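You operate a simulated robot arm through the tools that you are given. There is no shell and no other tool.

Carry out the task below with a simulated two-armed robot. There is one attempt and no reset: what you move stays moved.

JOB
Tip the chalk in the white cup into the hopper.
Fine: push the gate shut first; lid shut again, cup back where it stood, nothing spilt. Set down upright: what you pick out.

Only the result counts: the job must be done as asked and must still hold three seconds after the hand-in. Knocking over, shifting, dropping, spilling or breaking anything else fails it. Lids that push on must go on centred and level and be pressed home; caps that screw on are set level and turned clockwise until they are tight.

ROBOT AND FRAMES
Two 6-joint arms with fingered hands on one trunk that stands fixed in place. Base frame: the origin is at the foot of the trunk, x ahead of it, y to its left, z up. Units: m, degrees, N and s.
The left shoulder is at [0.07, 0.191, 1.398], the right one opposite. With the tool pointing down near the work surface each hand reaches from about 0.46 to 0.92 m from the base axis, measured 20 degrees to its own side. Payload 4.7 kg a hand.
Tool frame (each hand has its own): the origin (TCP) lies between the finger pads and is the grasp point; the fingertips stand 0.036 m ahead of it; z points along the fingers, y is the line along which they close. The gripper opens to 0.12 m; its body begins 0.042 m behind the TCP. The gripper is a hand of 5 fingers: y runs from the thumb to the fingers, the wrist lies at [-0.018, -0.113, -0.198] in the tool frame, and closing takes about 1.5 s.
Orientation is that of the tool frame in the base frame, as a unit quaternion [x, y, z, w]. With the fingers straight down and the wrist toward the robot, the tool's x, y and z point along [0, 1, 0], [1, 0, 0] and [0, 0, -1] of the base frame.

CONTROLS
- The arms move only by the tool jog_arm. It takes "left_plan", "right_plan" or both (then of equal length, played together; a hand with none holds still); each is a list of rows, each a list of 3 entries, a list of its own where there are three numbers: the shift along the tool's x, y, z in units of 20 mm (1.0 is 20 mm), then the turn, a rotation vector about the tool's x, y, z in units of 5 degrees (1.0 is 5 degrees), then the opening, from 0 (shut) to 1 (fully open). In form: [[[x, y, z], [ax, ay, az], hand], ...]. A call has 1 to 20 rows; each row shifts and turns the commanded pose from where the row before left it, along the tool's axes as they then stand. A call with a number of a shift or a turn outside -1 to 1 is refused whole. Each row takes 0.2 s and may step no farther than 0.05 m and 8.6 degrees from the row before; otherwise, or with a gripper value out of range, the whole call is refused. A pose out of reach is approached as far as the arm can. The call stops where the force on the tool passes 40 N (or 10 N more than at its start, if that is more) or the arm is blocked; 0.2 s more then pass. Each finger travels about 0.045 m/s and halts on what it meets, pressing with about 26 N; the grip force reading is that of the motor and also rises with nothing between the fingers. The clock runs only during rows and for 0.2 s after the last one: add rows that do not move to give the fingers time. The reply holds the time, the measured pose of the TCP, the force on the tool along the base axes, the opening and the grip force, in the units named above and with some noise, with the torque about the TCP (base axes, N m) and any sound that the robot's microphone picked up.
- Cameras (640 x 400 px; columns grow to the right, rows downward): "scene" is now at [0.1319, -0.0474, 1.6496]; the picture's right is [-0.50, -0.87, -0.00], its down [-0.30, 0.17, -0.94] and it looks along [0.81, -0.47, -0.34] (base axes); focal length 214 px, centre (320, 200). "left" rides on the left gripper at [-0.073, -0.091, -0.143] in its tool frame; the picture's right is [-0.80, -0.28, 0.53], its down [0.53, -0.73, 0.42] and it looks along [0.27, 0.62, 0.74] (tool axes); focal length 234 px, centre (320, 200). "right" rides on the right gripper at [0.073, -0.091, -0.143] in its tool frame; the picture's right is [-0.80, 0.28, -0.53], its down [-0.53, -0.73, 0.42] and it looks along [-0.27, 0.62, 0.74] (tool axes); focal length 234 px, centre (320, 200). There is no depth. A picture from a camera that has moved, and an enlarged one, comes with that camera's place and axes in the base frame and with its lens.
- snapshot(camera): a new picture of that camera. The clock stands still meanwhile.
- move_column(by): slides the trunk up (or, below 0, down) by that many m; the arms and the scene camera ride with it, the base frame stays. It gives what a move gives, with no picture.
- set_grasp(shape, hand): the hand has 5 fingers and takes this shape, open, in about a second: jaw (thumb against the fingers, like two jaws); tri (thumb and two fingers); tip (a fingertip pinch); poke (one finger out to press); point (the index stretched); flat (the hand flat); cup (the hand cupped); fist (a fist). The gripper value then closes the fingers along that shape, each until it touches; the sizes above hold for jaw. It gives what a move gives, with no picture.
- pan_tilt(pan, tilt): turns the head with the scene camera to pan (to the left, within 86 degrees either way) and tilt (down, from -29 to 69), counted from straight ahead of the robot. It gives what a move gives.
- inspect(camera, box): a new picture of the part [left, top, right, bottom] of that camera's present view, enlarged. The clock stands still meanwhile.
- sign_off(): hands the job in; it is judged then, once.

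Places have to be worked out from the pictures, the camera data and where the tool is seen. Open the grippers and draw the arms clear of the work before you hand the job in, unless the task says otherwise.

The tools are called as name(argument=value, ...) on one line, values as JSON. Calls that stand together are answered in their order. jog_arm: Moves the arms, as the interface text tells. Its arguments: {"type":"object","properties":{"left_plan":{"type":"array","items":{"type":"array"}},"right_plan":{"type":"array","items":{"type":"array"}}},"required":[]} The other tools are called the same way: move_column (by) moves the trunk up or down; set_grasp (shape, hand) gives the hand a shape; pan_tilt (pan, tilt) turns the head that bears the scene camera; snapshot (camera) takes a picture; inspect (camera, box) takes an enlarged picture of a part of a camera's view; sign_off () hands the job in.

At the start:

```text
time: 0.0
left_position: [0.6971, -0.1201, 1.6371]
left_ee_rot: [0.707, 0.707, 0.0, -0.001]
left_contact_force: [0.0, 0.4, 0.7]
left_wrist_torque: [0.01, 0.02, -0.01]
left_opening: 0.1195
left_grip_force: 0.1
left_shape: jaw
right_position: [0.4206, -0.5986, 1.6203]
right_ee_rot: [0.707, 0.707, 0.001, 0.0]
right_contact_force: [1.2, 0.4, 0.1]
right_wrist_torque: [-0.02, -0.02, 0.01]
right_opening: 0.1196
right_grip_force: 0.0
right_shape: jaw
trunk travel left (down, up): [-0.875, 0.065]
head pan, tilt (commanded): [-30.1, 20.0]
```

scene: 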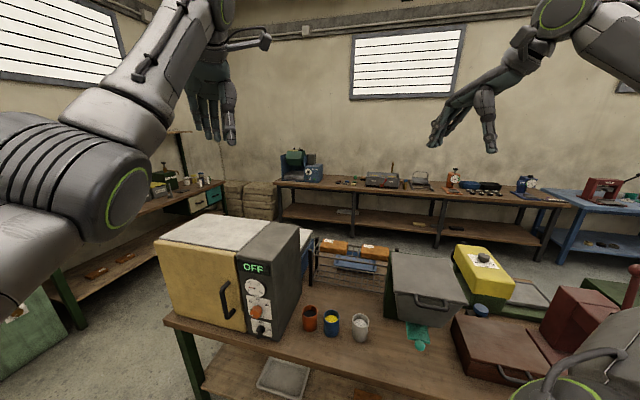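
right: 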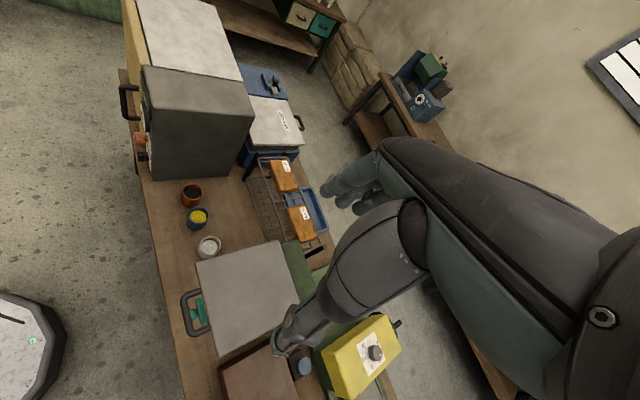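
left: 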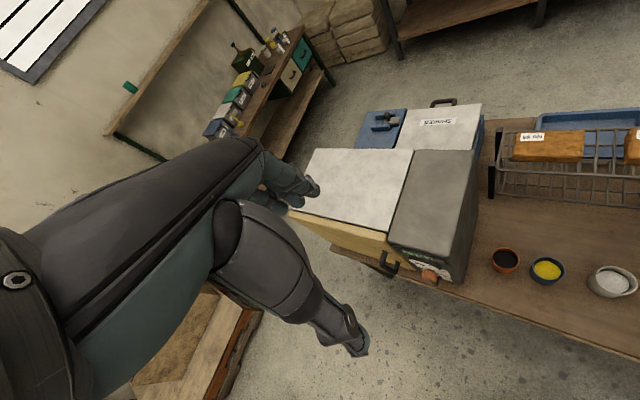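

I see a workbench with an oven-like box, three cups (dark red, blue/yellow, white), and a grey box with a handled lid and teal stuff. I take closer pictures before moving anything.

inspect(camera="scene", box=[280, 220, 540, 382])

inspect(camera="right", box=[120, 60, 440, 260])

inspect(camera="right", box=[120, 200, 440, 400])

inspect(camera="left", box=[320, 80, 640, 300])

```text
2.46 times, centred on (410, 301) of scene
camera zoom: at [0.1319, -0.0474, 1.6496], right [-0.5, -0.87, 0.0], down [-0.3, 0.17, -0.94], along [0.81, -0.47, -0.34], focal length 528 px, centre (98, -49)
```

zoom: 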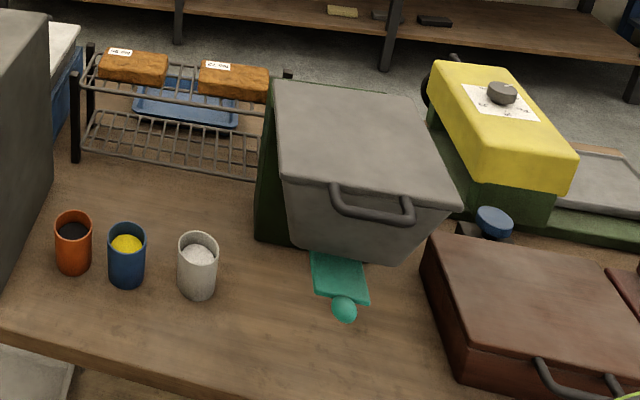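

```text
2.00 times, centred on (280, 160) of right
camera zoom: at [0.3302, -0.5265, 1.7636], right [0.28, -0.8, 0.53], down [-0.73, -0.53, -0.42], along [0.62, -0.27, -0.74], focal length 468 px, centre (400, 280)
```

zoom: 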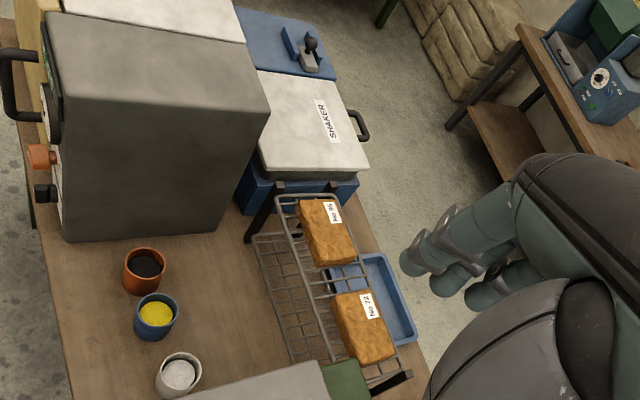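

```text
2.00 times, centred on (280, 300) of right
camera zoom: at [0.3302, -0.5265, 1.7636], right [0.28, -0.8, 0.53], down [-0.73, -0.53, -0.42], along [0.62, -0.27, -0.74], focal length 468 px, centre (400, 0)
```

zoom: 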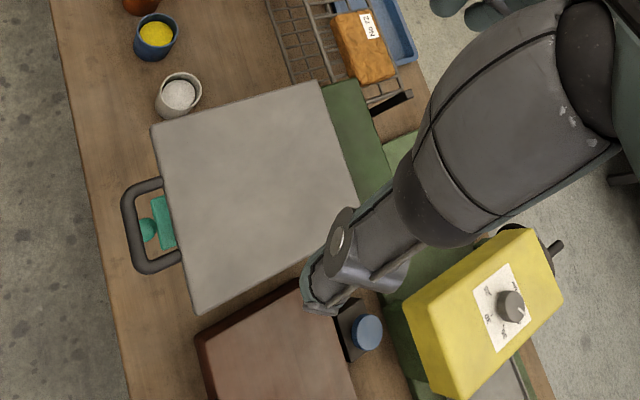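

```text
1.82 times, centred on (480, 190) of left
camera zoom: at [0.6062, -0.1926, 1.7791], right [-0.28, -0.8, -0.53], down [-0.73, 0.53, -0.42], along [0.62, 0.27, -0.74], focal length 426 px, centre (29, 218)
```

zoom: 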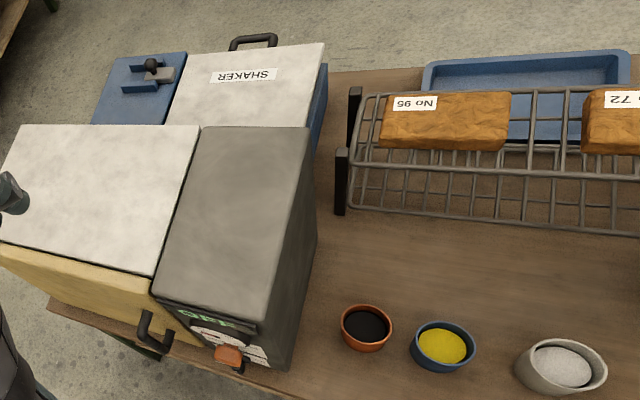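

The hopper seems to be the grey lidded bin with the teal slide gate (with a ball knob) drawn out at its front; the white cup stands at about (0.63, -0.53). I turn the head for a steeper view of that area.

pan_tilt(pan=-45, tilt=45)

snapshot(camera="scene")

inspect(camera="scene", box=[200, 100, 440, 250])

```text
time: 0.9
left_position: [0.6976, -0.1212, 1.6373]
left_ee_rot: [0.707, 0.707, -0.001, -0.001]
left_contact_force: [-0.1, -0.4, -0.4]
left_wrist_torque: [0.0, 0.05, 0.02]
left_opening: 0.1198
left_grip_force: 0.0
left_shape: jaw
right_position: [0.4209, -0.5988, 1.6195]
right_ee_rot: [0.707, 0.707, 0.0, 0.0]
right_contact_force: [-0.4, -0.4, -0.1]
right_wrist_torque: [-0.01, 0.03, -0.01]
right_opening: 0.1197
right_grip_force: 0.0
right_shape: jaw
trunk travel left (down, up): [-0.875, 0.065]
head pan, tilt (commanded): [-45.0, 45.0]
```

```text
taken
camera scene: at [0.1089, -0.0582, 1.611], right [-0.71, -0.71, 0.0], down [-0.5, 0.5, -0.71], along [0.5, -0.5, -0.71], focal length 214 px, centre (320, 200)
```

scene: 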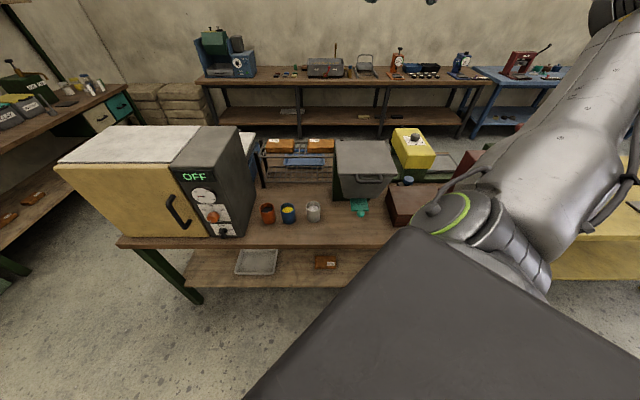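

```text
2.67 times, centred on (320, 175) of scene
camera zoom: at [0.1089, -0.0582, 1.611], right [-0.71, -0.71, 0.0], down [-0.5, 0.5, -0.71], along [0.5, -0.5, -0.71], focal length 572 px, centre (320, 267)
```

zoom: 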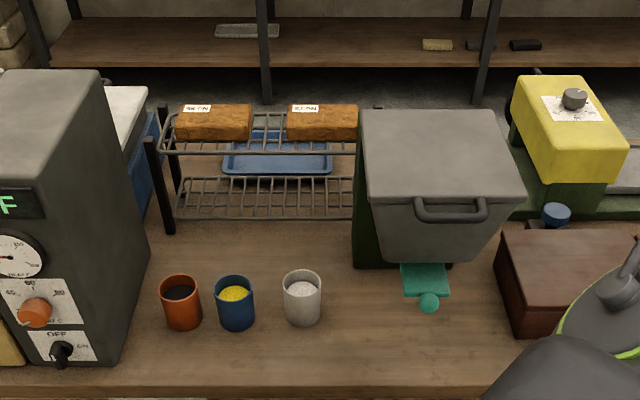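

The bench runs square to the -45° pan direction; the cup sits about 0.81 m out, the hopper to its right and slightly farther. I lower the right hand by 0.3 m straight down over free air to get a nearer wrist view.

jog_arm(right_plan=[[[0, 0, 1], [0, 0, 0], 1], [[0, 0, 1], [0, 0, 0], 1], [[0, 0, 1], [0, 0, 0], 1], [[0, 0, 1], [0, 0, 0], 1], [[0, 0, 1], [0, 0, 0], 1], [[0, 0, 1], [0, 0, 0], 1], [[0, 0, 1], [0, 0, 0], 1], [[0, 0, 1], [0, 0, 0], 1], [[0, 0, 1], [0, 0, 0], 1], [[0, 0, 1], [0, 0, 0], 1], [[0, 0, 1], [0, 0, 0], 1], [[0, 0, 1], [0, 0, 0], 1], [[0, 0, 1], [0, 0, 0], 1], [[0, 0, 1], [0, 0, 0], 1], [[0, 0, 1], [0, 0, 0], 1]])

snapshot(camera="right")

snapshot(camera="scene")

```text
time: 4.1
left_position: [0.6974, -0.1189, 1.6374]
left_ee_rot: [0.707, 0.708, 0.0, 0.0]
left_contact_force: [-0.2, -0.2, 0.9]
left_wrist_torque: [0.01, 0.01, -0.02]
left_opening: 0.1197
left_grip_force: 0.2
left_shape: jaw
right_position: [0.4818, -0.5005, 1.4823]
right_ee_rot: [0.707, 0.707, 0.001, 0.0]
right_contact_force: [-1.1, -1.0, 0.2]
right_wrist_torque: [-0.04, 0.01, -0.01]
right_opening: 0.1198
right_grip_force: 0.0
right_shape: jaw
right hand out of reach, approached as far as the arm can: row 1, 2, 3, 4, 5, 6, 7, 8, 9, 10, 11, 12, 13, 14, 15
trunk travel left (down, up): [-0.875, 0.065]
head pan, tilt (commanded): [-45.0, 45.0]
```

```text
taken
camera right: at [0.3916, -0.4282, 1.6259], right [0.28, -0.8, 0.53], down [-0.73, -0.53, -0.43], along [0.62, -0.27, -0.74], focal length 234 px, centre (320, 200)
```

right: 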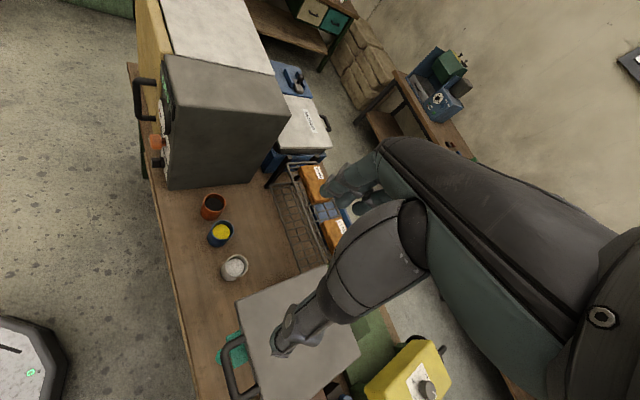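

```text
taken
camera scene: at [0.108, -0.0566, 1.6111], right [-0.71, -0.71, 0.0], down [-0.5, 0.5, -0.71], along [0.5, -0.5, -0.71], focal length 214 px, centre (320, 200)
```

scene: 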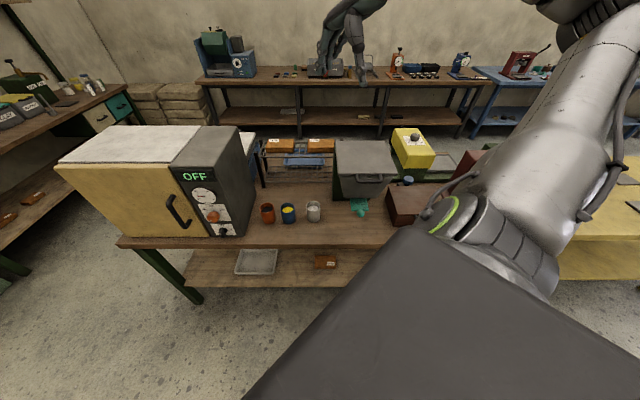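

The right hand can't come lower with the trunk this high (it stalled at z 1.48), so the trunk must go down. First I move the left hand 0.2 m to the left, clear of the oven.

jog_arm(left_plan=[[[1, 0, 0], [0, 0, 0], 1], [[1, 0, 0], [0, 0, 0], 1], [[1, 0, 0], [0, 0, 0], 1], [[1, 0, 0], [0, 0, 0], 1], [[1, 0, 0], [0, 0, 0], 1], [[1, 0, 0], [0, 0, 0], 1], [[1, 0, 0], [0, 0, 0], 1], [[1, 0, 0], [0, 0, 0], 1], [[1, 0, 0], [0, 0, 0], 1], [[1, 0, 0], [0, 0, 0], 1]])

```text
time: 6.3
left_position: [0.7574, 0.0581, 1.6595]
left_ee_rot: [0.707, 0.707, -0.002, 0.001]
left_contact_force: [-0.1, -0.2, -0.6]
left_wrist_torque: [-0.02, 0.04, 0.01]
left_opening: 0.1195
left_grip_force: 0.1
left_shape: jaw
left hand out of reach, approached as far as the arm can: row 1, 2, 3, 4, 5, 6, 7, 8, 9, 10
right_position: [0.4832, -0.5002, 1.4818]
right_ee_rot: [0.707, 0.707, 0.0, 0.0]
right_contact_force: [0.1, -0.4, -0.3]
right_wrist_torque: [-0.03, 0.0, 0.02]
right_opening: 0.1196
right_grip_force: 0.1
right_shape: jaw
trunk travel left (down, up): [-0.875, 0.065]
head pan, tilt (commanded): [-45.0, 45.0]
```

The left hand is now at D≈0.49, well short of the oven front. I lower the trunk by 0.4 m.

move_column(by=-0.4)

snapshot(camera="scene")

snapshot(camera="right")

snapshot(camera="left")

```text
time: 9.7
left_position: [0.7602, 0.0573, 1.2755]
left_ee_rot: [0.709, 0.705, -0.002, -0.001]
left_contact_force: [1.7, -2.6, 0.2]
left_wrist_torque: [0.16, 0.03, 0.01]
left_opening: 0.1195
left_grip_force: 0.0
left_shape: jaw
right_position: [0.4876, -0.4977, 1.1041]
right_ee_rot: [0.707, 0.707, 0.001, 0.011]
right_contact_force: [23.6, 33.3, 18.3]
right_wrist_torque: [-2.71, 0.7, 2.63]
right_opening: 0.1202
right_grip_force: 0.0
right_shape: jaw
trunk travel left (down, up): [-0.491, 0.449]
head pan, tilt (commanded): [-45.0, 45.0]
stopped: the force on the tool passed its limit at 49 N (the readings are from after the stop); the commanded pose is now the measured one
```

```text
taken
camera scene: at [0.1122, -0.0541, 1.2269], right [-0.71, -0.71, 0.0], down [-0.5, 0.5, -0.71], along [0.5, -0.5, -0.71], focal length 214 px, centre (320, 200)
```

scene: 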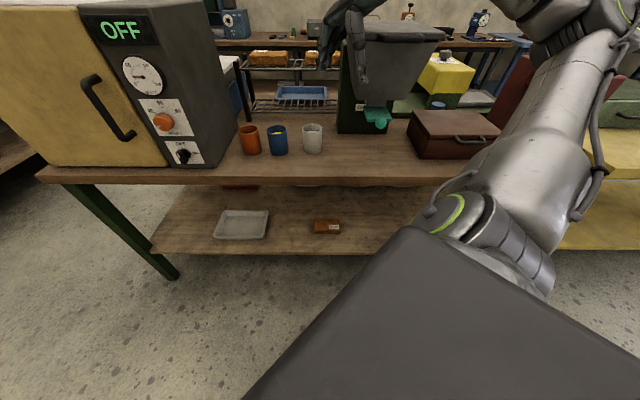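

```text
taken
camera right: at [0.3946, -0.4248, 1.2452], right [0.27, -0.8, 0.54], down [-0.72, -0.54, -0.43], along [0.63, -0.27, -0.72], focal length 234 px, centre (320, 200)
```

right: 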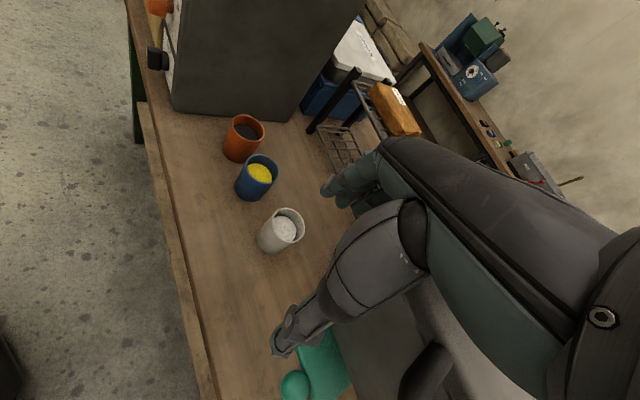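

```text
taken
camera left: at [0.6681, -0.0145, 1.4172], right [-0.28, -0.8, -0.52], down [-0.73, 0.53, -0.42], along [0.62, 0.26, -0.74], focal length 234 px, centre (320, 200)
```

left: 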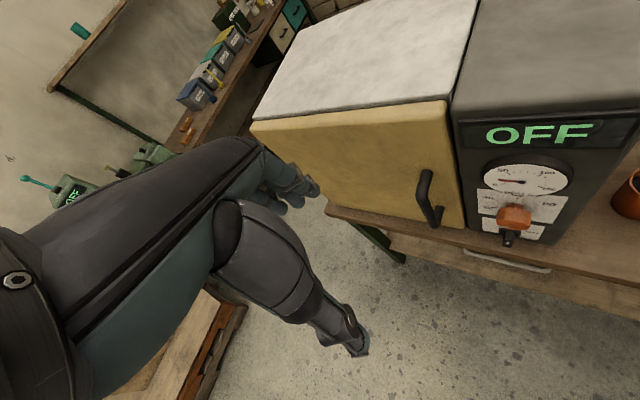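

The right hand touched the hopper while coming down (49 N, force pushing the hand up and to the left/forward). I back the hand off along the force direction.

jog_arm(right_plan=[[[0.7, 0.4, -0.5], [0, 0, 0], 1], [[0.8, 0.4, -0.5], [0, 0, 0], 1], [[0.8, 0.4, -0.5], [0, 0, 0], 1], [[0.8, 0.2, -0.5], [0, 0, 0], 1]])

snapshot(camera="scene")

inspect(camera="scene", box=[220, 0, 480, 162])

```text
time: 10.7
left_position: [0.7556, 0.0572, 1.2766]
left_ee_rot: [0.708, 0.706, -0.001, 0.001]
left_contact_force: [-0.2, 0.2, -0.2]
left_wrist_torque: [-0.04, 0.0, 0.02]
left_opening: 0.1197
left_grip_force: 0.1
left_shape: jaw
right_position: [0.5117, -0.4425, 1.1414]
right_ee_rot: [0.709, 0.706, 0.0, 0.006]
right_contact_force: [-0.1, -0.8, 0.5]
right_wrist_torque: [-0.01, 0.02, -0.05]
right_opening: 0.1199
right_grip_force: 0.1
right_shape: jaw
trunk travel left (down, up): [-0.491, 0.449]
head pan, tilt (commanded): [-45.0, 45.0]
```

```text
taken
camera scene: at [0.1085, -0.0567, 1.2274], right [-0.71, -0.71, 0.0], down [-0.5, 0.5, -0.71], along [0.5, -0.5, -0.71], focal length 214 px, centre (320, 200)
```

scene: 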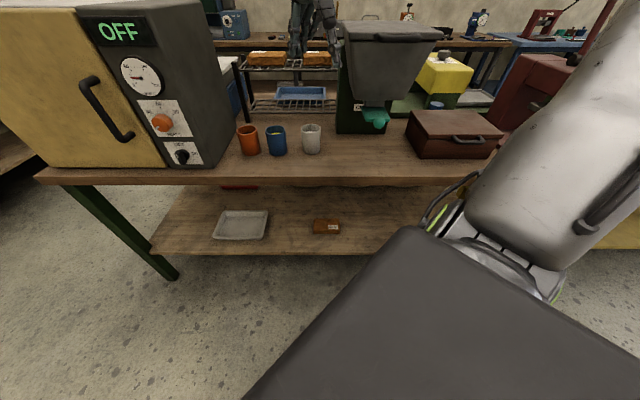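

```text
2.46 times, centred on (350, 81) of scene
camera zoom: at [0.1085, -0.0567, 1.2274], right [-0.71, -0.71, 0.0], down [-0.5, 0.5, -0.71], along [0.5, -0.5, -0.71], focal length 528 px, centre (246, 493)
```

zoom: 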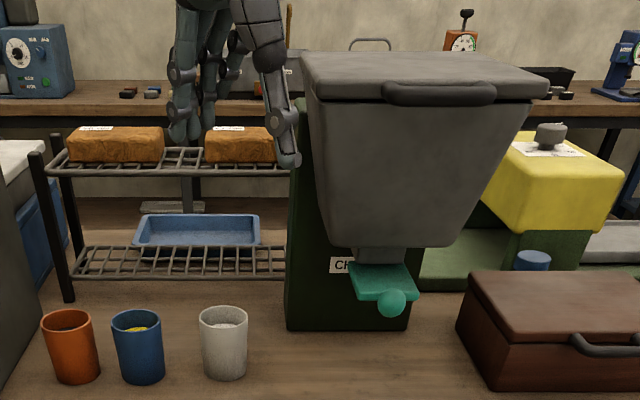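

Now the hopper is plain: a funnel on a green stand with a lid (handle at front) and the teal gate with a knob sticking out at the bottom front. I zoom in further on it to get its measurements.

inspect(camera="scene", box=[330, 10, 458, 90])

inspect(camera="scene", box=[330, 80, 458, 160])

snapshot(camera="right")

```text
5.00 times, centred on (394, 50) of scene
camera zoom: at [0.1085, -0.0567, 1.2274], right [-0.71, -0.71, 0.0], down [-0.5, 0.5, -0.71], along [0.5, -0.5, -0.71], focal length 1072 px, centre (-50, 950)
```

zoom: 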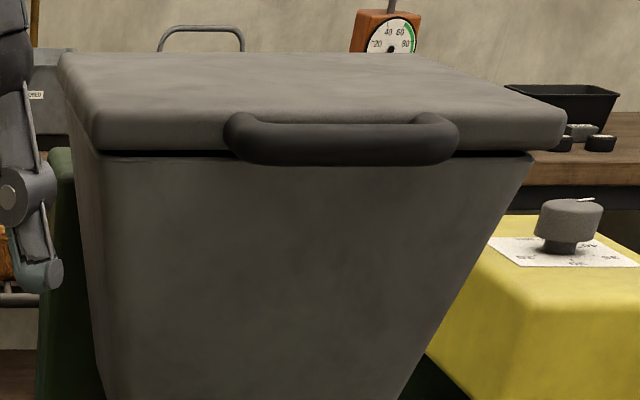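

```text
5.00 times, centred on (394, 120) of scene
camera zoom: at [0.1085, -0.0567, 1.2274], right [-0.71, -0.71, 0.0], down [-0.5, 0.5, -0.71], along [0.5, -0.5, -0.71], focal length 1072 px, centre (-50, 600)
```

zoom: 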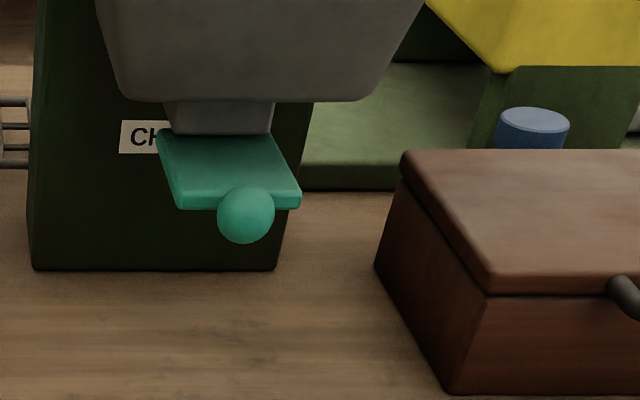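

```text
taken
camera right: at [0.42, -0.3678, 1.2835], right [0.27, -0.8, 0.54], down [-0.73, -0.53, -0.43], along [0.63, -0.28, -0.73], focal length 234 px, centre (320, 200)
```

right: 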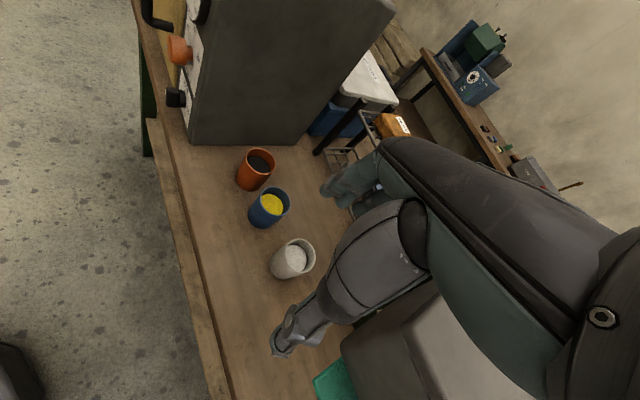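

I now have estimates (bench frame D outward, R to the right): gate knob D≈0.70, R≈0.13, z≈0.954; lid handle D≈0.676, R≈0.13, z≈1.146; white cup D≈0.818, R≈-0.068, rim z≈0.877. I turn the head to see how the right arm is folded, to understand its reach.

pan_tilt(pan=-60, tilt=0)

snapshot(camera="scene")

```text
time: 11.8
left_position: [0.7568, 0.0562, 1.277]
left_ee_rot: [0.708, 0.706, 0.0, 0.0]
left_contact_force: [-1.1, 0.0, -0.2]
left_wrist_torque: [-0.03, 0.05, -0.01]
left_opening: 0.1197
left_grip_force: 0.0
left_shape: jaw
right_position: [0.5118, -0.444, 1.1398]
right_ee_rot: [0.708, 0.706, -0.001, 0.007]
right_contact_force: [0.3, 0.2, -1.1]
right_wrist_torque: [-0.01, 0.03, -0.03]
right_opening: 0.1199
right_grip_force: 0.0
right_shape: jaw
trunk travel left (down, up): [-0.491, 0.449]
head pan, tilt (commanded): [-60.0, 0.0]
```

```text
taken
camera scene: at [0.0964, -0.0785, 1.2982], right [-0.87, -0.5, 0.0], down [0.0, 0.0, -1.0], along [0.5, -0.87, 0.0], focal length 214 px, centre (320, 200)
```

scene: 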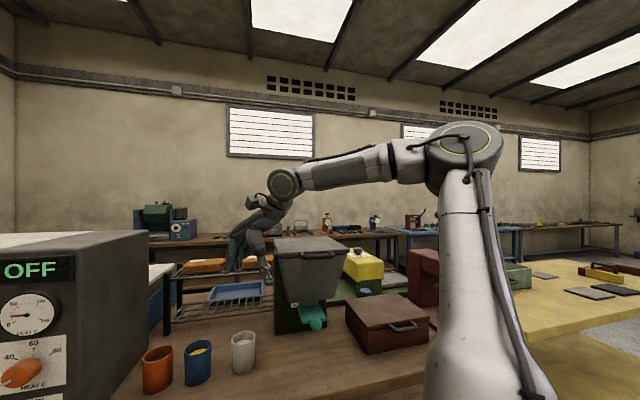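

The arms are elbow-up with a minimum reach of roughly 0.5 m from shoulder to wrist, so work close in is best done with a low trunk. I raise the right hand, close it, and turn it (yaw 45°, then 45° tilt so the fingers point down-left with their backs facing the hopper) for pushing the gate.

jog_arm(right_plan=[[[0, 0, -1], [0, 0, 0], 1], [[0, 0, -1], [0, 0, 0], 0.8], [[0, 0, -1], [0, 0, 0], 0.6], [[0, 0, -1], [0, 0, 0], 0.4], [[0, 0, -1], [0, 0, 0], 0.2], [[0, 0, -1], [0, 0, 0], 0], [[0, 0, -1], [0, 0, 0], 0], [[0, 0, -1], [0, 0, 0], 0], [[0, 0, -1], [0, 0, 1], 0], [[0, 0, -1], [0, 0, 1], 0], [[0, 0, 0], [0, 0, 1], 0], [[0, 0, 0], [0, 0, 1], 0], [[0, 0, 0], [0, 0, 1], 0], [[0, 0, 0], [0, 0, 1], 0], [[0, 0, 0], [0, 0, 1], 0], [[0, 0, 0], [0, 0, 1], 0], [[0, 0, 0], [0, 0, 1], 0]])

snapshot(camera="scene")

snapshot(camera="right")

```text
time: 15.4
left_position: [0.7559, 0.0552, 1.2777]
left_ee_rot: [0.708, 0.706, 0.0, 0.0]
left_contact_force: [0.1, -0.3, 0.8]
left_wrist_torque: [0.0, 0.0, 0.0]
left_opening: 0.1195
left_grip_force: 0.0
left_shape: jaw
right_position: [0.4246, -0.5294, 1.2616]
right_ee_rot: [0.925, 0.38, 0.003, 0.006]
right_contact_force: [0.0, -0.9, -0.3]
right_wrist_torque: [-0.01, 0.02, -0.03]
right_opening: 0.0001
right_grip_force: 25.8
right_shape: jaw
right hand out of reach, approached as far as the arm can: row 2, 3, 4, 5, 6, 7, 8, 9, 10, 11, 12, 13, 14, 15, 16, 17
trunk travel left (down, up): [-0.491, 0.449]
head pan, tilt (commanded): [-60.0, 0.0]
```

```text
taken
camera scene: at [0.0963, -0.0785, 1.2983], right [-0.87, -0.5, 0.0], down [0.0, 0.0, -1.0], along [0.5, -0.87, 0.0], focal length 214 px, centre (320, 200)
```

scene: 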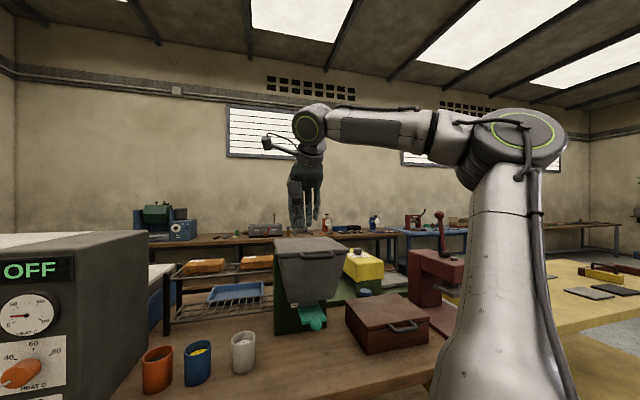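

```text
taken
camera right: at [0.4115, -0.4131, 1.4037], right [-0.38, -0.76, 0.53], down [-0.89, 0.14, -0.44], along [0.26, -0.64, -0.73], focal length 234 px, centre (320, 200)
```

right: 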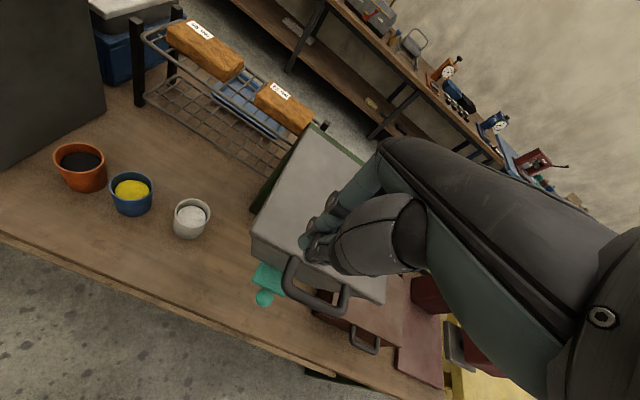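

The hand's yaw is right but its position fell short toward the right/lower side (D≈0.675, R≈0.07, z≈1.26), so the commanded target up-left is unreachable. I shift the command to the right over the hopper lid (clear by about 7 cm) to see where the arm follows freely.

jog_arm(right_plan=[[[-1, 0, 0], [0, 0, 0], 0], [[-1, 0, 0], [0, 0, 0], 0], [[-1, 0, 0], [0, 0, 0], 0], [[-1, 0, 0], [0, 0, 0], 0], [[-1, 0, 0], [0, 0, 0], 0], [[-1, 0, 0], [0, 0, 0], 0]])

```text
time: 16.8
left_position: [0.757, 0.0536, 1.2769]
left_ee_rot: [0.708, 0.707, -0.001, -0.001]
left_contact_force: [0.1, -0.4, -0.6]
left_wrist_torque: [0.05, 0.04, 0.0]
left_opening: 0.1196
left_grip_force: 0.0
left_shape: jaw
right_position: [0.3386, -0.6141, 1.2601]
right_ee_rot: [0.925, 0.38, 0.0, 0.005]
right_contact_force: [0.0, -0.5, -0.1]
right_wrist_torque: [0.02, 0.0, 0.01]
right_opening: 0.0
right_grip_force: 26.0
right_shape: jaw
trunk travel left (down, up): [-0.491, 0.449]
head pan, tilt (commanded): [-60.0, 0.0]
```

That move was followed freely (now D≈0.674, R≈0.195, z≈1.26), so each call starts from the reached pose. I go on right past the lid edge and then back toward the robot.

jog_arm(right_plan=[[[-1, 0, 0], [0, 0, 0], 0], [[-1, 0, 0], [0, 0, 0], 0], [[-1, 0, 0], [0, 0, 0], 0], [[-1, 0, 0], [0, 0, 0], 0], [[-1, 0, 0], [0, 0, 0], 0], [[0, -1, 0], [0, 0, 0], 0], [[0, -1, 0], [0, 0, 0], 0], [[0, -1, 0], [0, 0, 0], 0], [[0, -1, 0], [0, 0, 0], 0]])

```text
time: 18.8
left_position: [0.7562, 0.0559, 1.2779]
left_ee_rot: [0.707, 0.707, 0.0, 0.0]
left_contact_force: [-0.5, 0.6, -1.2]
left_wrist_torque: [-0.04, -0.02, 0.0]
left_opening: 0.1197
left_grip_force: 0.0
left_shape: jaw
right_position: [0.2628, -0.6114, 1.3244]
right_ee_rot: [0.925, 0.381, 0.003, 0.007]
right_contact_force: [-0.6, -0.3, 0.1]
right_wrist_torque: [0.0, 0.0, -0.01]
right_opening: 0.0
right_grip_force: 26.1
right_shape: jaw
right hand out of reach, approached as far as the arm can: row 1, 2, 3, 4, 5, 6, 7, 8, 9
trunk travel left (down, up): [-0.491, 0.449]
head pan, tilt (commanded): [-60.0, 0.0]
```

The hand is at D≈0.618, R≈0.247, z≈1.324 — it slid up along some limit. I probe single small moves to learn which directions are free.

jog_arm(right_plan=[[[0, 0, -1], [0, 0, 0], 0], [[0, 0, -1], [0, 0, 0], 0]])

jog_arm(right_plan=[[[1, 0, 0], [0, 0, 0], 0], [[1, 0, 0], [0, 0, 0], 0]])

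jog_arm(right_plan=[[[0, 1, 0], [0, 0, 0], 0], [[0, 1, 0], [0, 0, 0], 0]])

pan_tilt(pan=-80, tilt=10)

snapshot(camera="scene")

```text
time: 19.4
left_position: [0.757, 0.0574, 1.276]
left_ee_rot: [0.707, 0.707, 0.0, -0.001]
left_contact_force: [-0.5, 0.6, -0.3]
left_wrist_torque: [0.01, 0.01, -0.01]
left_opening: 0.1197
left_grip_force: 0.2
left_shape: jaw
right_position: [0.2636, -0.6113, 1.3629]
right_ee_rot: [0.925, 0.381, 0.002, 0.007]
right_contact_force: [0.0, -0.5, -0.2]
right_wrist_torque: [-0.04, 0.01, -0.01]
right_opening: 0.0001
right_grip_force: 26.0
right_shape: jaw
trunk travel left (down, up): [-0.491, 0.449]
head pan, tilt (commanded): [-60.0, 0.0]
```

```text
time: 20.0
left_position: [0.758, 0.0556, 1.276]
left_ee_rot: [0.707, 0.707, -0.001, -0.001]
left_contact_force: [0.4, -0.3, -0.7]
left_wrist_torque: [-0.02, 0.03, 0.04]
left_opening: 0.1198
left_grip_force: 0.0
left_shape: jaw
right_position: [0.2927, -0.582, 1.3627]
right_ee_rot: [0.925, 0.381, 0.002, 0.006]
right_contact_force: [0.4, -0.4, 0.7]
right_wrist_torque: [0.0, 0.03, -0.02]
right_opening: 0.0
right_grip_force: 26.3
right_shape: jaw
trunk travel left (down, up): [-0.491, 0.449]
head pan, tilt (commanded): [-60.0, 0.0]
```

```text
time: 20.6
left_position: [0.7566, 0.0535, 1.2754]
left_ee_rot: [0.708, 0.706, 0.0, 0.0]
left_contact_force: [-0.3, 0.8, 0.0]
left_wrist_torque: [0.0, 0.0, 0.01]
left_opening: 0.1198
left_grip_force: 0.0
left_shape: jaw
right_position: [0.318, -0.6116, 1.364]
right_ee_rot: [0.925, 0.38, 0.003, 0.006]
right_contact_force: [0.2, 0.3, -0.6]
right_wrist_torque: [-0.02, 0.0, -0.05]
right_opening: 0.0
right_grip_force: 26.4
right_shape: jaw
trunk travel left (down, up): [-0.491, 0.449]
head pan, tilt (commanded): [-60.0, 0.0]
```

```text
time: 21.4
left_position: [0.7561, 0.0555, 1.2768]
left_ee_rot: [0.708, 0.707, 0.0, 0.0]
left_contact_force: [0.2, 0.6, -1.0]
left_wrist_torque: [-0.03, -0.02, 0.0]
left_opening: 0.1199
left_grip_force: 0.1
left_shape: jaw
right_position: [0.317, -0.6105, 1.3627]
right_ee_rot: [0.924, 0.381, 0.002, 0.006]
right_contact_force: [-0.5, 0.3, 0.3]
right_wrist_torque: [-0.02, 0.01, 0.03]
right_opening: 0.0
right_grip_force: 26.2
right_shape: jaw
trunk travel left (down, up): [-0.491, 0.449]
head pan, tilt (commanded): [-80.0, 10.0]
```

```text
taken
camera scene: at [0.0675, -0.092, 1.2823], right [-0.98, -0.17, 0.0], down [-0.03, 0.17, -0.98], along [0.17, -0.97, -0.17], focal length 214 px, centre (320, 200)
```

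scene: 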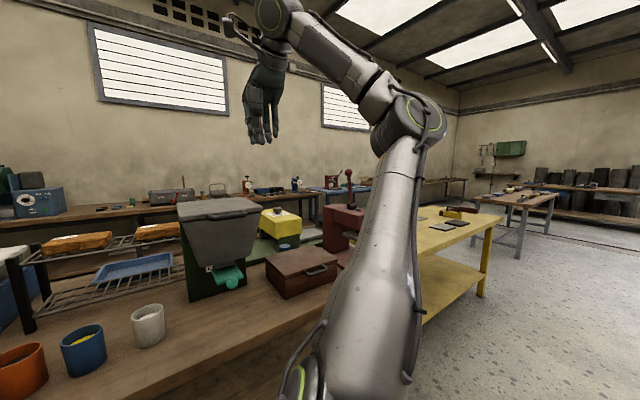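

Up, left and outward are all free here; now at D≈0.656, R≈0.208, z≈1.363. I tilt the hand 45° about the tool y axis so the fingers point down-left.

jog_arm(right_plan=[[[0, 0, 0], [0, 1, 0], 0], [[0, 0, 0], [0, 1, 0], 0], [[0, 0, 0], [0, 1, 0], 0], [[0, 0, 0], [0, 1, 0], 0], [[0, 0, 0], [0, 1, 0], 0], [[0, 0, 0], [0, 1, 0], 0], [[0, 0, 0], [0, 1, 0], 0], [[0, 0, 0], [0, 1, 0], 0], [[0, 0, 0], [0, 1, 0], 0]])

snapshot(camera="scene")

snapshot(camera="right")

```text
time: 23.4
left_position: [0.7516, 0.0587, 1.2798]
left_ee_rot: [0.707, 0.707, 0.0, 0.002]
left_contact_force: [-0.5, 0.3, 1.7]
left_wrist_torque: [-0.06, -0.08, -0.02]
left_opening: 0.1197
left_grip_force: 0.0
left_shape: jaw
right_position: [0.344, -0.5859, 1.3846]
right_ee_rot: [0.856, 0.356, 0.35, -0.136]
right_contact_force: [0.1, 0.8, -0.3]
right_wrist_torque: [-0.06, 0.02, -0.05]
right_opening: 0.0
right_grip_force: 26.0
right_shape: jaw
right hand out of reach, approached as far as the arm can: row 8, 9
trunk travel left (down, up): [-0.491, 0.449]
head pan, tilt (commanded): [-80.0, 10.0]
```

```text
taken
camera scene: at [0.0643, -0.0902, 1.2827], right [-0.98, -0.17, 0.0], down [-0.03, 0.17, -0.99], along [0.17, -0.97, -0.17], focal length 214 px, centre (320, 200)
```

scene: 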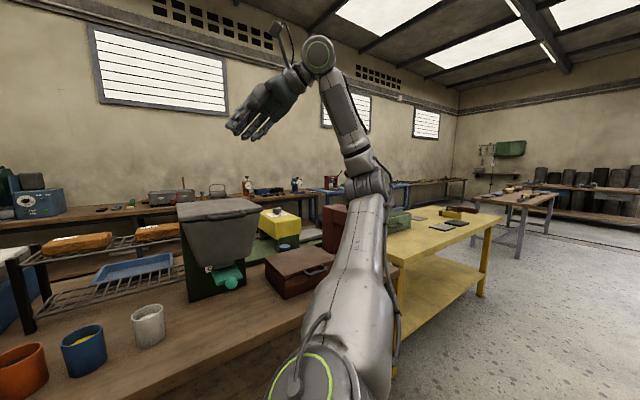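

```text
taken
camera right: at [0.2449, -0.5536, 1.5367], right [-0.47, -0.86, -0.18], down [-0.57, 0.45, -0.69], along [0.67, -0.22, -0.7], focal length 234 px, centre (320, 200)
```

right: 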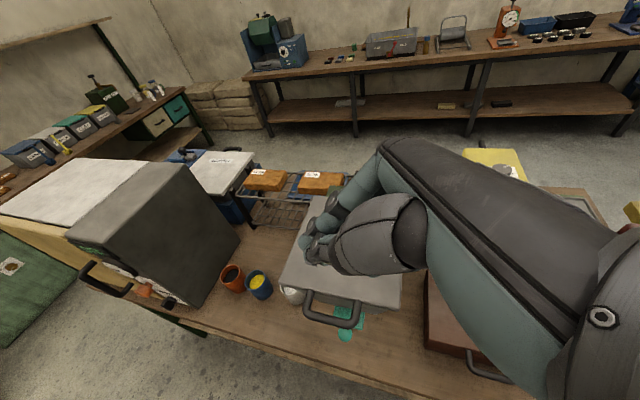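

The arm follows now (fingers point down-left at about 44°), and this pose relative to the trunk nearly matches what the gate push needs. I move the hand back 0.08 m so that it can descend in front of the hopper handle, then check the view.

jog_arm(right_plan=[[[0, -1, 0], [0, 0, 0], 0], [[0, -1, 0], [0, 0, 0], 0], [[0, -1, 0], [0, 0, 0], 0], [[0, -1, 0], [0, 0, 0], 0]])

pan_tilt(pan=-50, tilt=15)

snapshot(camera="scene")

```text
time: 24.4
left_position: [0.7539, 0.0575, 1.2779]
left_ee_rot: [0.707, 0.707, 0.001, 0.0]
left_contact_force: [-1.4, 0.4, 0.0]
left_wrist_torque: [0.0, -0.03, 0.0]
left_opening: 0.1194
left_grip_force: 0.0
left_shape: jaw
right_position: [0.2899, -0.5319, 1.3815]
right_ee_rot: [0.853, 0.355, 0.357, -0.139]
right_contact_force: [-0.5, -0.7, 0.1]
right_wrist_torque: [-0.01, -0.06, -0.06]
right_opening: 0.0
right_grip_force: 26.2
right_shape: jaw
trunk travel left (down, up): [-0.491, 0.449]
head pan, tilt (commanded): [-80.0, 10.0]
```

```text
time: 25.4
left_position: [0.7555, 0.0558, 1.2764]
left_ee_rot: [0.708, 0.706, 0.0, 0.0]
left_contact_force: [-0.3, -0.2, -0.1]
left_wrist_torque: [0.03, 0.0, -0.03]
left_opening: 0.1198
left_grip_force: 0.1
left_shape: jaw
right_position: [0.2931, -0.5327, 1.3815]
right_ee_rot: [0.853, 0.354, 0.356, -0.14]
right_contact_force: [0.0, 0.2, -0.3]
right_wrist_torque: [0.0, 0.02, -0.02]
right_opening: 0.0001
right_grip_force: 26.2
right_shape: jaw
trunk travel left (down, up): [-0.491, 0.449]
head pan, tilt (commanded): [-50.0, 15.0]
```

```text
taken
camera scene: at [0.1109, -0.0721, 1.2742], right [-0.77, -0.64, 0.0], down [-0.17, 0.2, -0.97], along [0.62, -0.74, -0.26], focal length 214 px, centre (320, 200)
```

scene: 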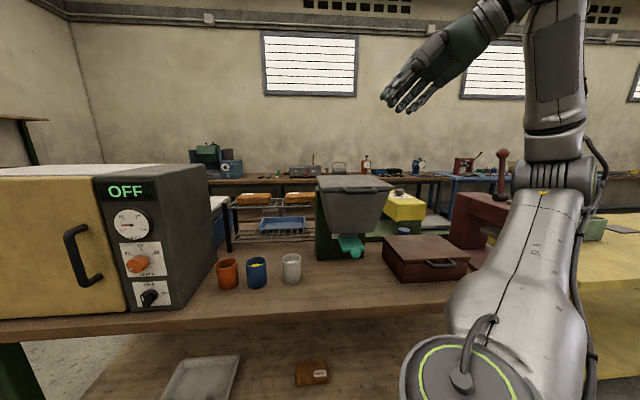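

The hand is at D≈0.584, R≈0.169, z≈1.38, in front of the hopper with about 5 cm to spare from the handle. I lower the trunk 0.2 m first and look again.

move_column(by=-0.2)

snapshot(camera="scene")

snapshot(camera="right")

snapshot(camera="left")

```text
time: 27.5
left_position: [0.7571, 0.0557, 1.0768]
left_ee_rot: [0.707, 0.707, 0.0, 0.0]
left_contact_force: [-0.9, -0.2, -0.6]
left_wrist_torque: [-0.04, -0.02, 0.01]
left_opening: 0.1198
left_grip_force: 0.1
left_shape: jaw
right_position: [0.2924, -0.5331, 1.1814]
right_ee_rot: [0.853, 0.355, 0.356, -0.139]
right_contact_force: [0.0, -0.1, 0.5]
right_wrist_torque: [0.04, 0.0, -0.04]
right_opening: 0.0
right_grip_force: 26.1
right_shape: jaw
trunk travel left (down, up): [-0.291, 0.649]
head pan, tilt (commanded): [-50.0, 15.0]
```

```text
taken
camera scene: at [0.1111, -0.072, 1.0742], right [-0.77, -0.64, 0.0], down [-0.17, 0.2, -0.97], along [0.62, -0.74, -0.26], focal length 214 px, centre (320, 200)
```

scene: 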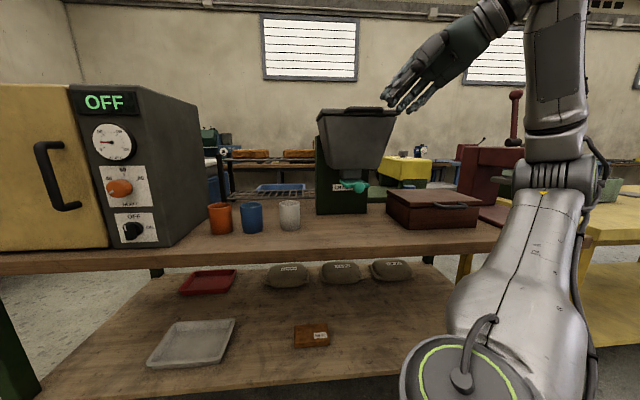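

```text
taken
camera right: at [0.192, -0.502, 1.3328], right [-0.47, -0.86, -0.19], down [-0.56, 0.46, -0.69], along [0.68, -0.21, -0.7], focal length 234 px, centre (320, 200)
```

right: 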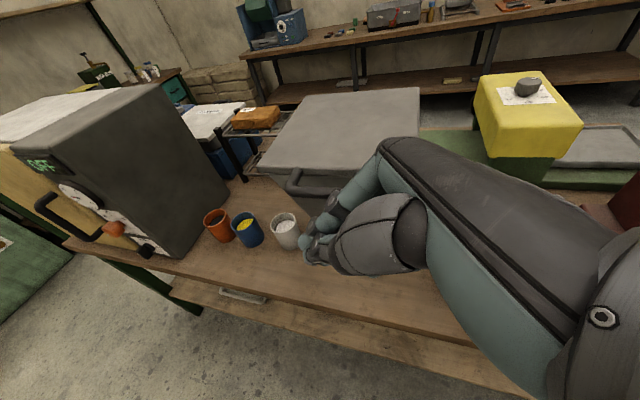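

```text
taken
camera left: at [0.6645, -0.0169, 1.2197], right [-0.28, -0.8, -0.53], down [-0.73, 0.53, -0.42], along [0.62, 0.27, -0.74], focal length 234 px, centre (320, 200)
```

left: 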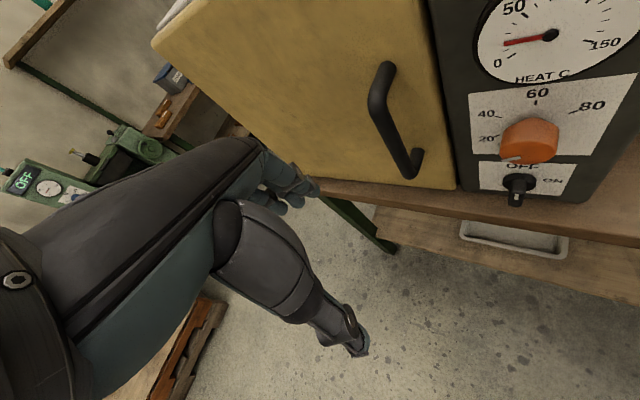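

All is clear; the right hand is in front of the handle level now. I lower the trunk a further 0.22 m to bring the hand to gate height (z≈0.96).

move_column(by=-0.22)

snapshot(camera="scene")

snapshot(camera="right")

```text
time: 29.9
left_position: [0.7567, 0.0548, 0.8569]
left_ee_rot: [0.709, 0.706, 0.0, -0.001]
left_contact_force: [0.3, 0.6, -0.1]
left_wrist_torque: [-0.02, -0.03, 0.0]
left_opening: 0.1195
left_grip_force: 0.1
left_shape: jaw
right_position: [0.2921, -0.5327, 0.9606]
right_ee_rot: [0.853, 0.355, 0.356, -0.141]
right_contact_force: [0.4, -0.2, 0.7]
right_wrist_torque: [0.0, -0.02, -0.02]
right_opening: 0.0
right_grip_force: 25.9
right_shape: jaw
trunk travel left (down, up): [-0.071, 0.869]
head pan, tilt (commanded): [-50.0, 15.0]
```

```text
taken
camera scene: at [0.1111, -0.072, 0.8542], right [-0.77, -0.64, 0.0], down [-0.17, 0.2, -0.97], along [0.62, -0.74, -0.26], focal length 214 px, centre (320, 200)
```

scene: 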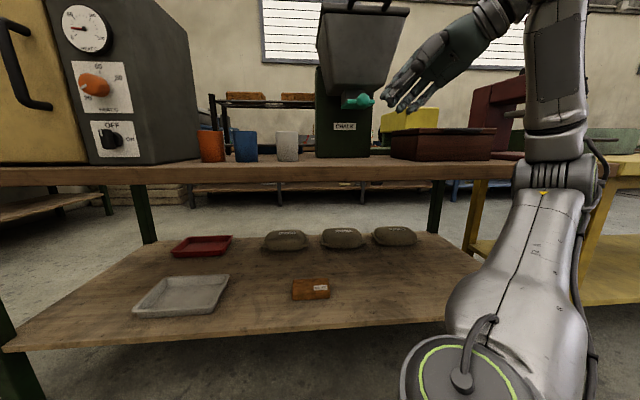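

```text
taken
camera right: at [0.192, -0.502, 1.1128], right [-0.47, -0.86, -0.19], down [-0.56, 0.46, -0.69], along [0.68, -0.21, -0.7], focal length 234 px, centre (320, 200)
```

right: 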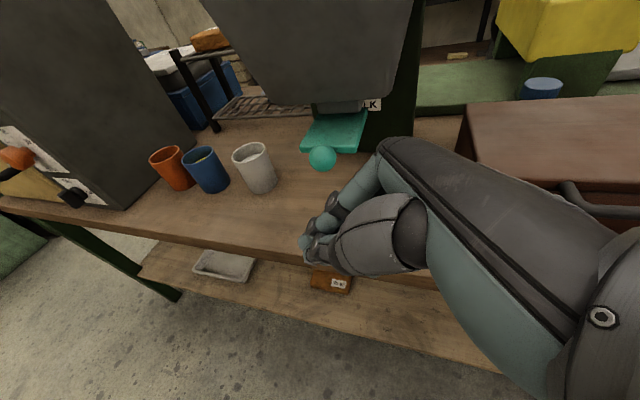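

Both cameras agree on the knob at (0.402, -0.588, 0.954). I align the fingers laterally with it (about 25 mm left, 8 mm up) and then approach 60 mm toward it, still short of contact.

jog_arm(right_plan=[[[0.585, 0, 0.3], [0, 0, 0], 0], [[0.585, 0, 0.3], [0, 0, 0], 0], [[0, 1, 0], [0, 0, 0], 0], [[0, 1, 0], [0, 0, 0], 0], [[0, 0.5, 0], [0, 0, 0], 0]])

inspect(camera="scene", box=[290, 20, 450, 120])

inspect(camera="right", box=[240, 80, 440, 280])

```text
time: 31.1
left_position: [0.7567, 0.0557, 0.8567]
left_ee_rot: [0.708, 0.706, 0.001, 0.0]
left_contact_force: [-0.7, 0.3, -0.7]
left_wrist_torque: [0.01, -0.03, 0.02]
left_opening: 0.1199
left_grip_force: 0.0
left_shape: jaw
right_position: [0.3438, -0.5504, 0.9674]
right_ee_rot: [0.853, 0.354, 0.356, -0.14]
right_contact_force: [-0.1, 0.2, -0.9]
right_wrist_torque: [0.0, 0.0, 0.01]
right_opening: 0.0001
right_grip_force: 26.4
right_shape: jaw
trunk travel left (down, up): [-0.071, 0.869]
head pan, tilt (commanded): [-50.0, 15.0]
```

```text
4.00 times, centred on (370, 70) of scene
camera zoom: at [0.1113, -0.0721, 0.8541], right [-0.77, -0.64, 0.0], down [-0.17, 0.2, -0.97], along [0.62, -0.74, -0.26], focal length 858 px, centre (120, 720)
```

zoom: 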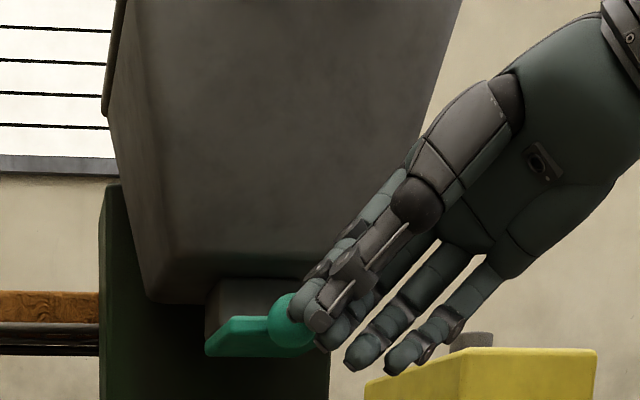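

```text
2.00 times, centred on (340, 180) of right
camera zoom: at [0.2438, -0.5189, 1.1196], right [-0.47, -0.86, -0.19], down [-0.56, 0.46, -0.69], along [0.68, -0.21, -0.7], focal length 468 px, centre (280, 240)
```

zoom: 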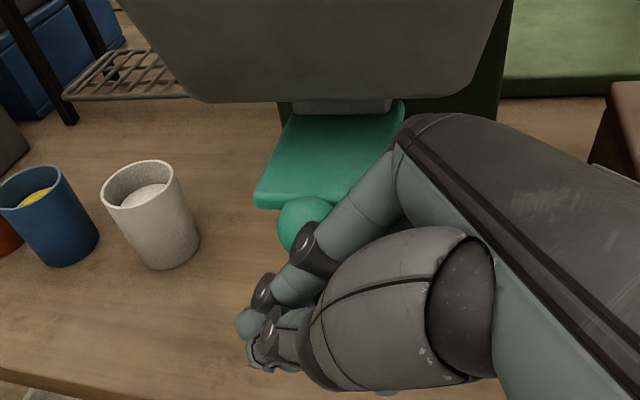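

The index finger's back is lined up with the ball knob (about 2–3 cm short of it). I push outward slowly, 40 mm first.

jog_arm(right_plan=[[[0, 0.5, 0], [0, 0, 0], 0], [[0, 0.5, 0], [0, 0, 0], 0], [[0, 0.5, 0], [0, 0, 0], 0], [[0, 0.5, 0], [0, 0, 0], 0]])

inspect(camera="scene", box=[290, 20, 450, 120])

inspect(camera="right", box=[240, 80, 440, 280])

```text
time: 32.0
left_position: [0.7561, 0.0557, 0.8574]
left_ee_rot: [0.708, 0.707, 0.0, 0.0]
left_contact_force: [-1.1, 0.2, -0.2]
left_wrist_torque: [0.02, -0.02, -0.01]
left_opening: 0.1199
left_grip_force: 0.0
left_shape: jaw
right_position: [0.372, -0.5791, 0.9695]
right_ee_rot: [0.853, 0.354, 0.357, -0.139]
right_contact_force: [-0.7, -0.4, 0.7]
right_wrist_torque: [0.03, -0.01, -0.03]
right_opening: 0.0
right_grip_force: 25.5
right_shape: jaw
trunk travel left (down, up): [-0.071, 0.869]
head pan, tilt (commanded): [-50.0, 15.0]
```

```text
4.00 times, centred on (370, 70) of scene
camera zoom: at [0.1111, -0.0721, 0.8541], right [-0.77, -0.64, 0.0], down [-0.17, 0.2, -0.97], along [0.62, -0.74, -0.26], focal length 858 px, centre (120, 720)
```

zoom: 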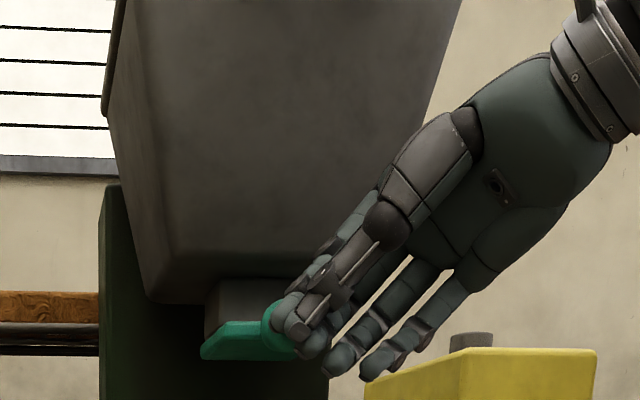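

```text
2.00 times, centred on (340, 180) of right
camera zoom: at [0.2721, -0.5476, 1.121], right [-0.47, -0.86, -0.19], down [-0.56, 0.46, -0.69], along [0.68, -0.21, -0.7], focal length 468 px, centre (280, 240)
```

zoom: 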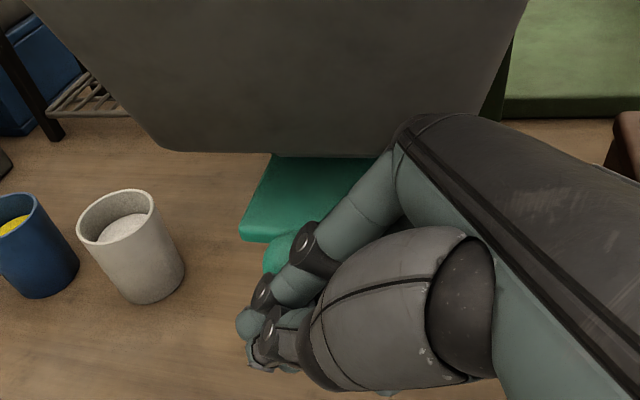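

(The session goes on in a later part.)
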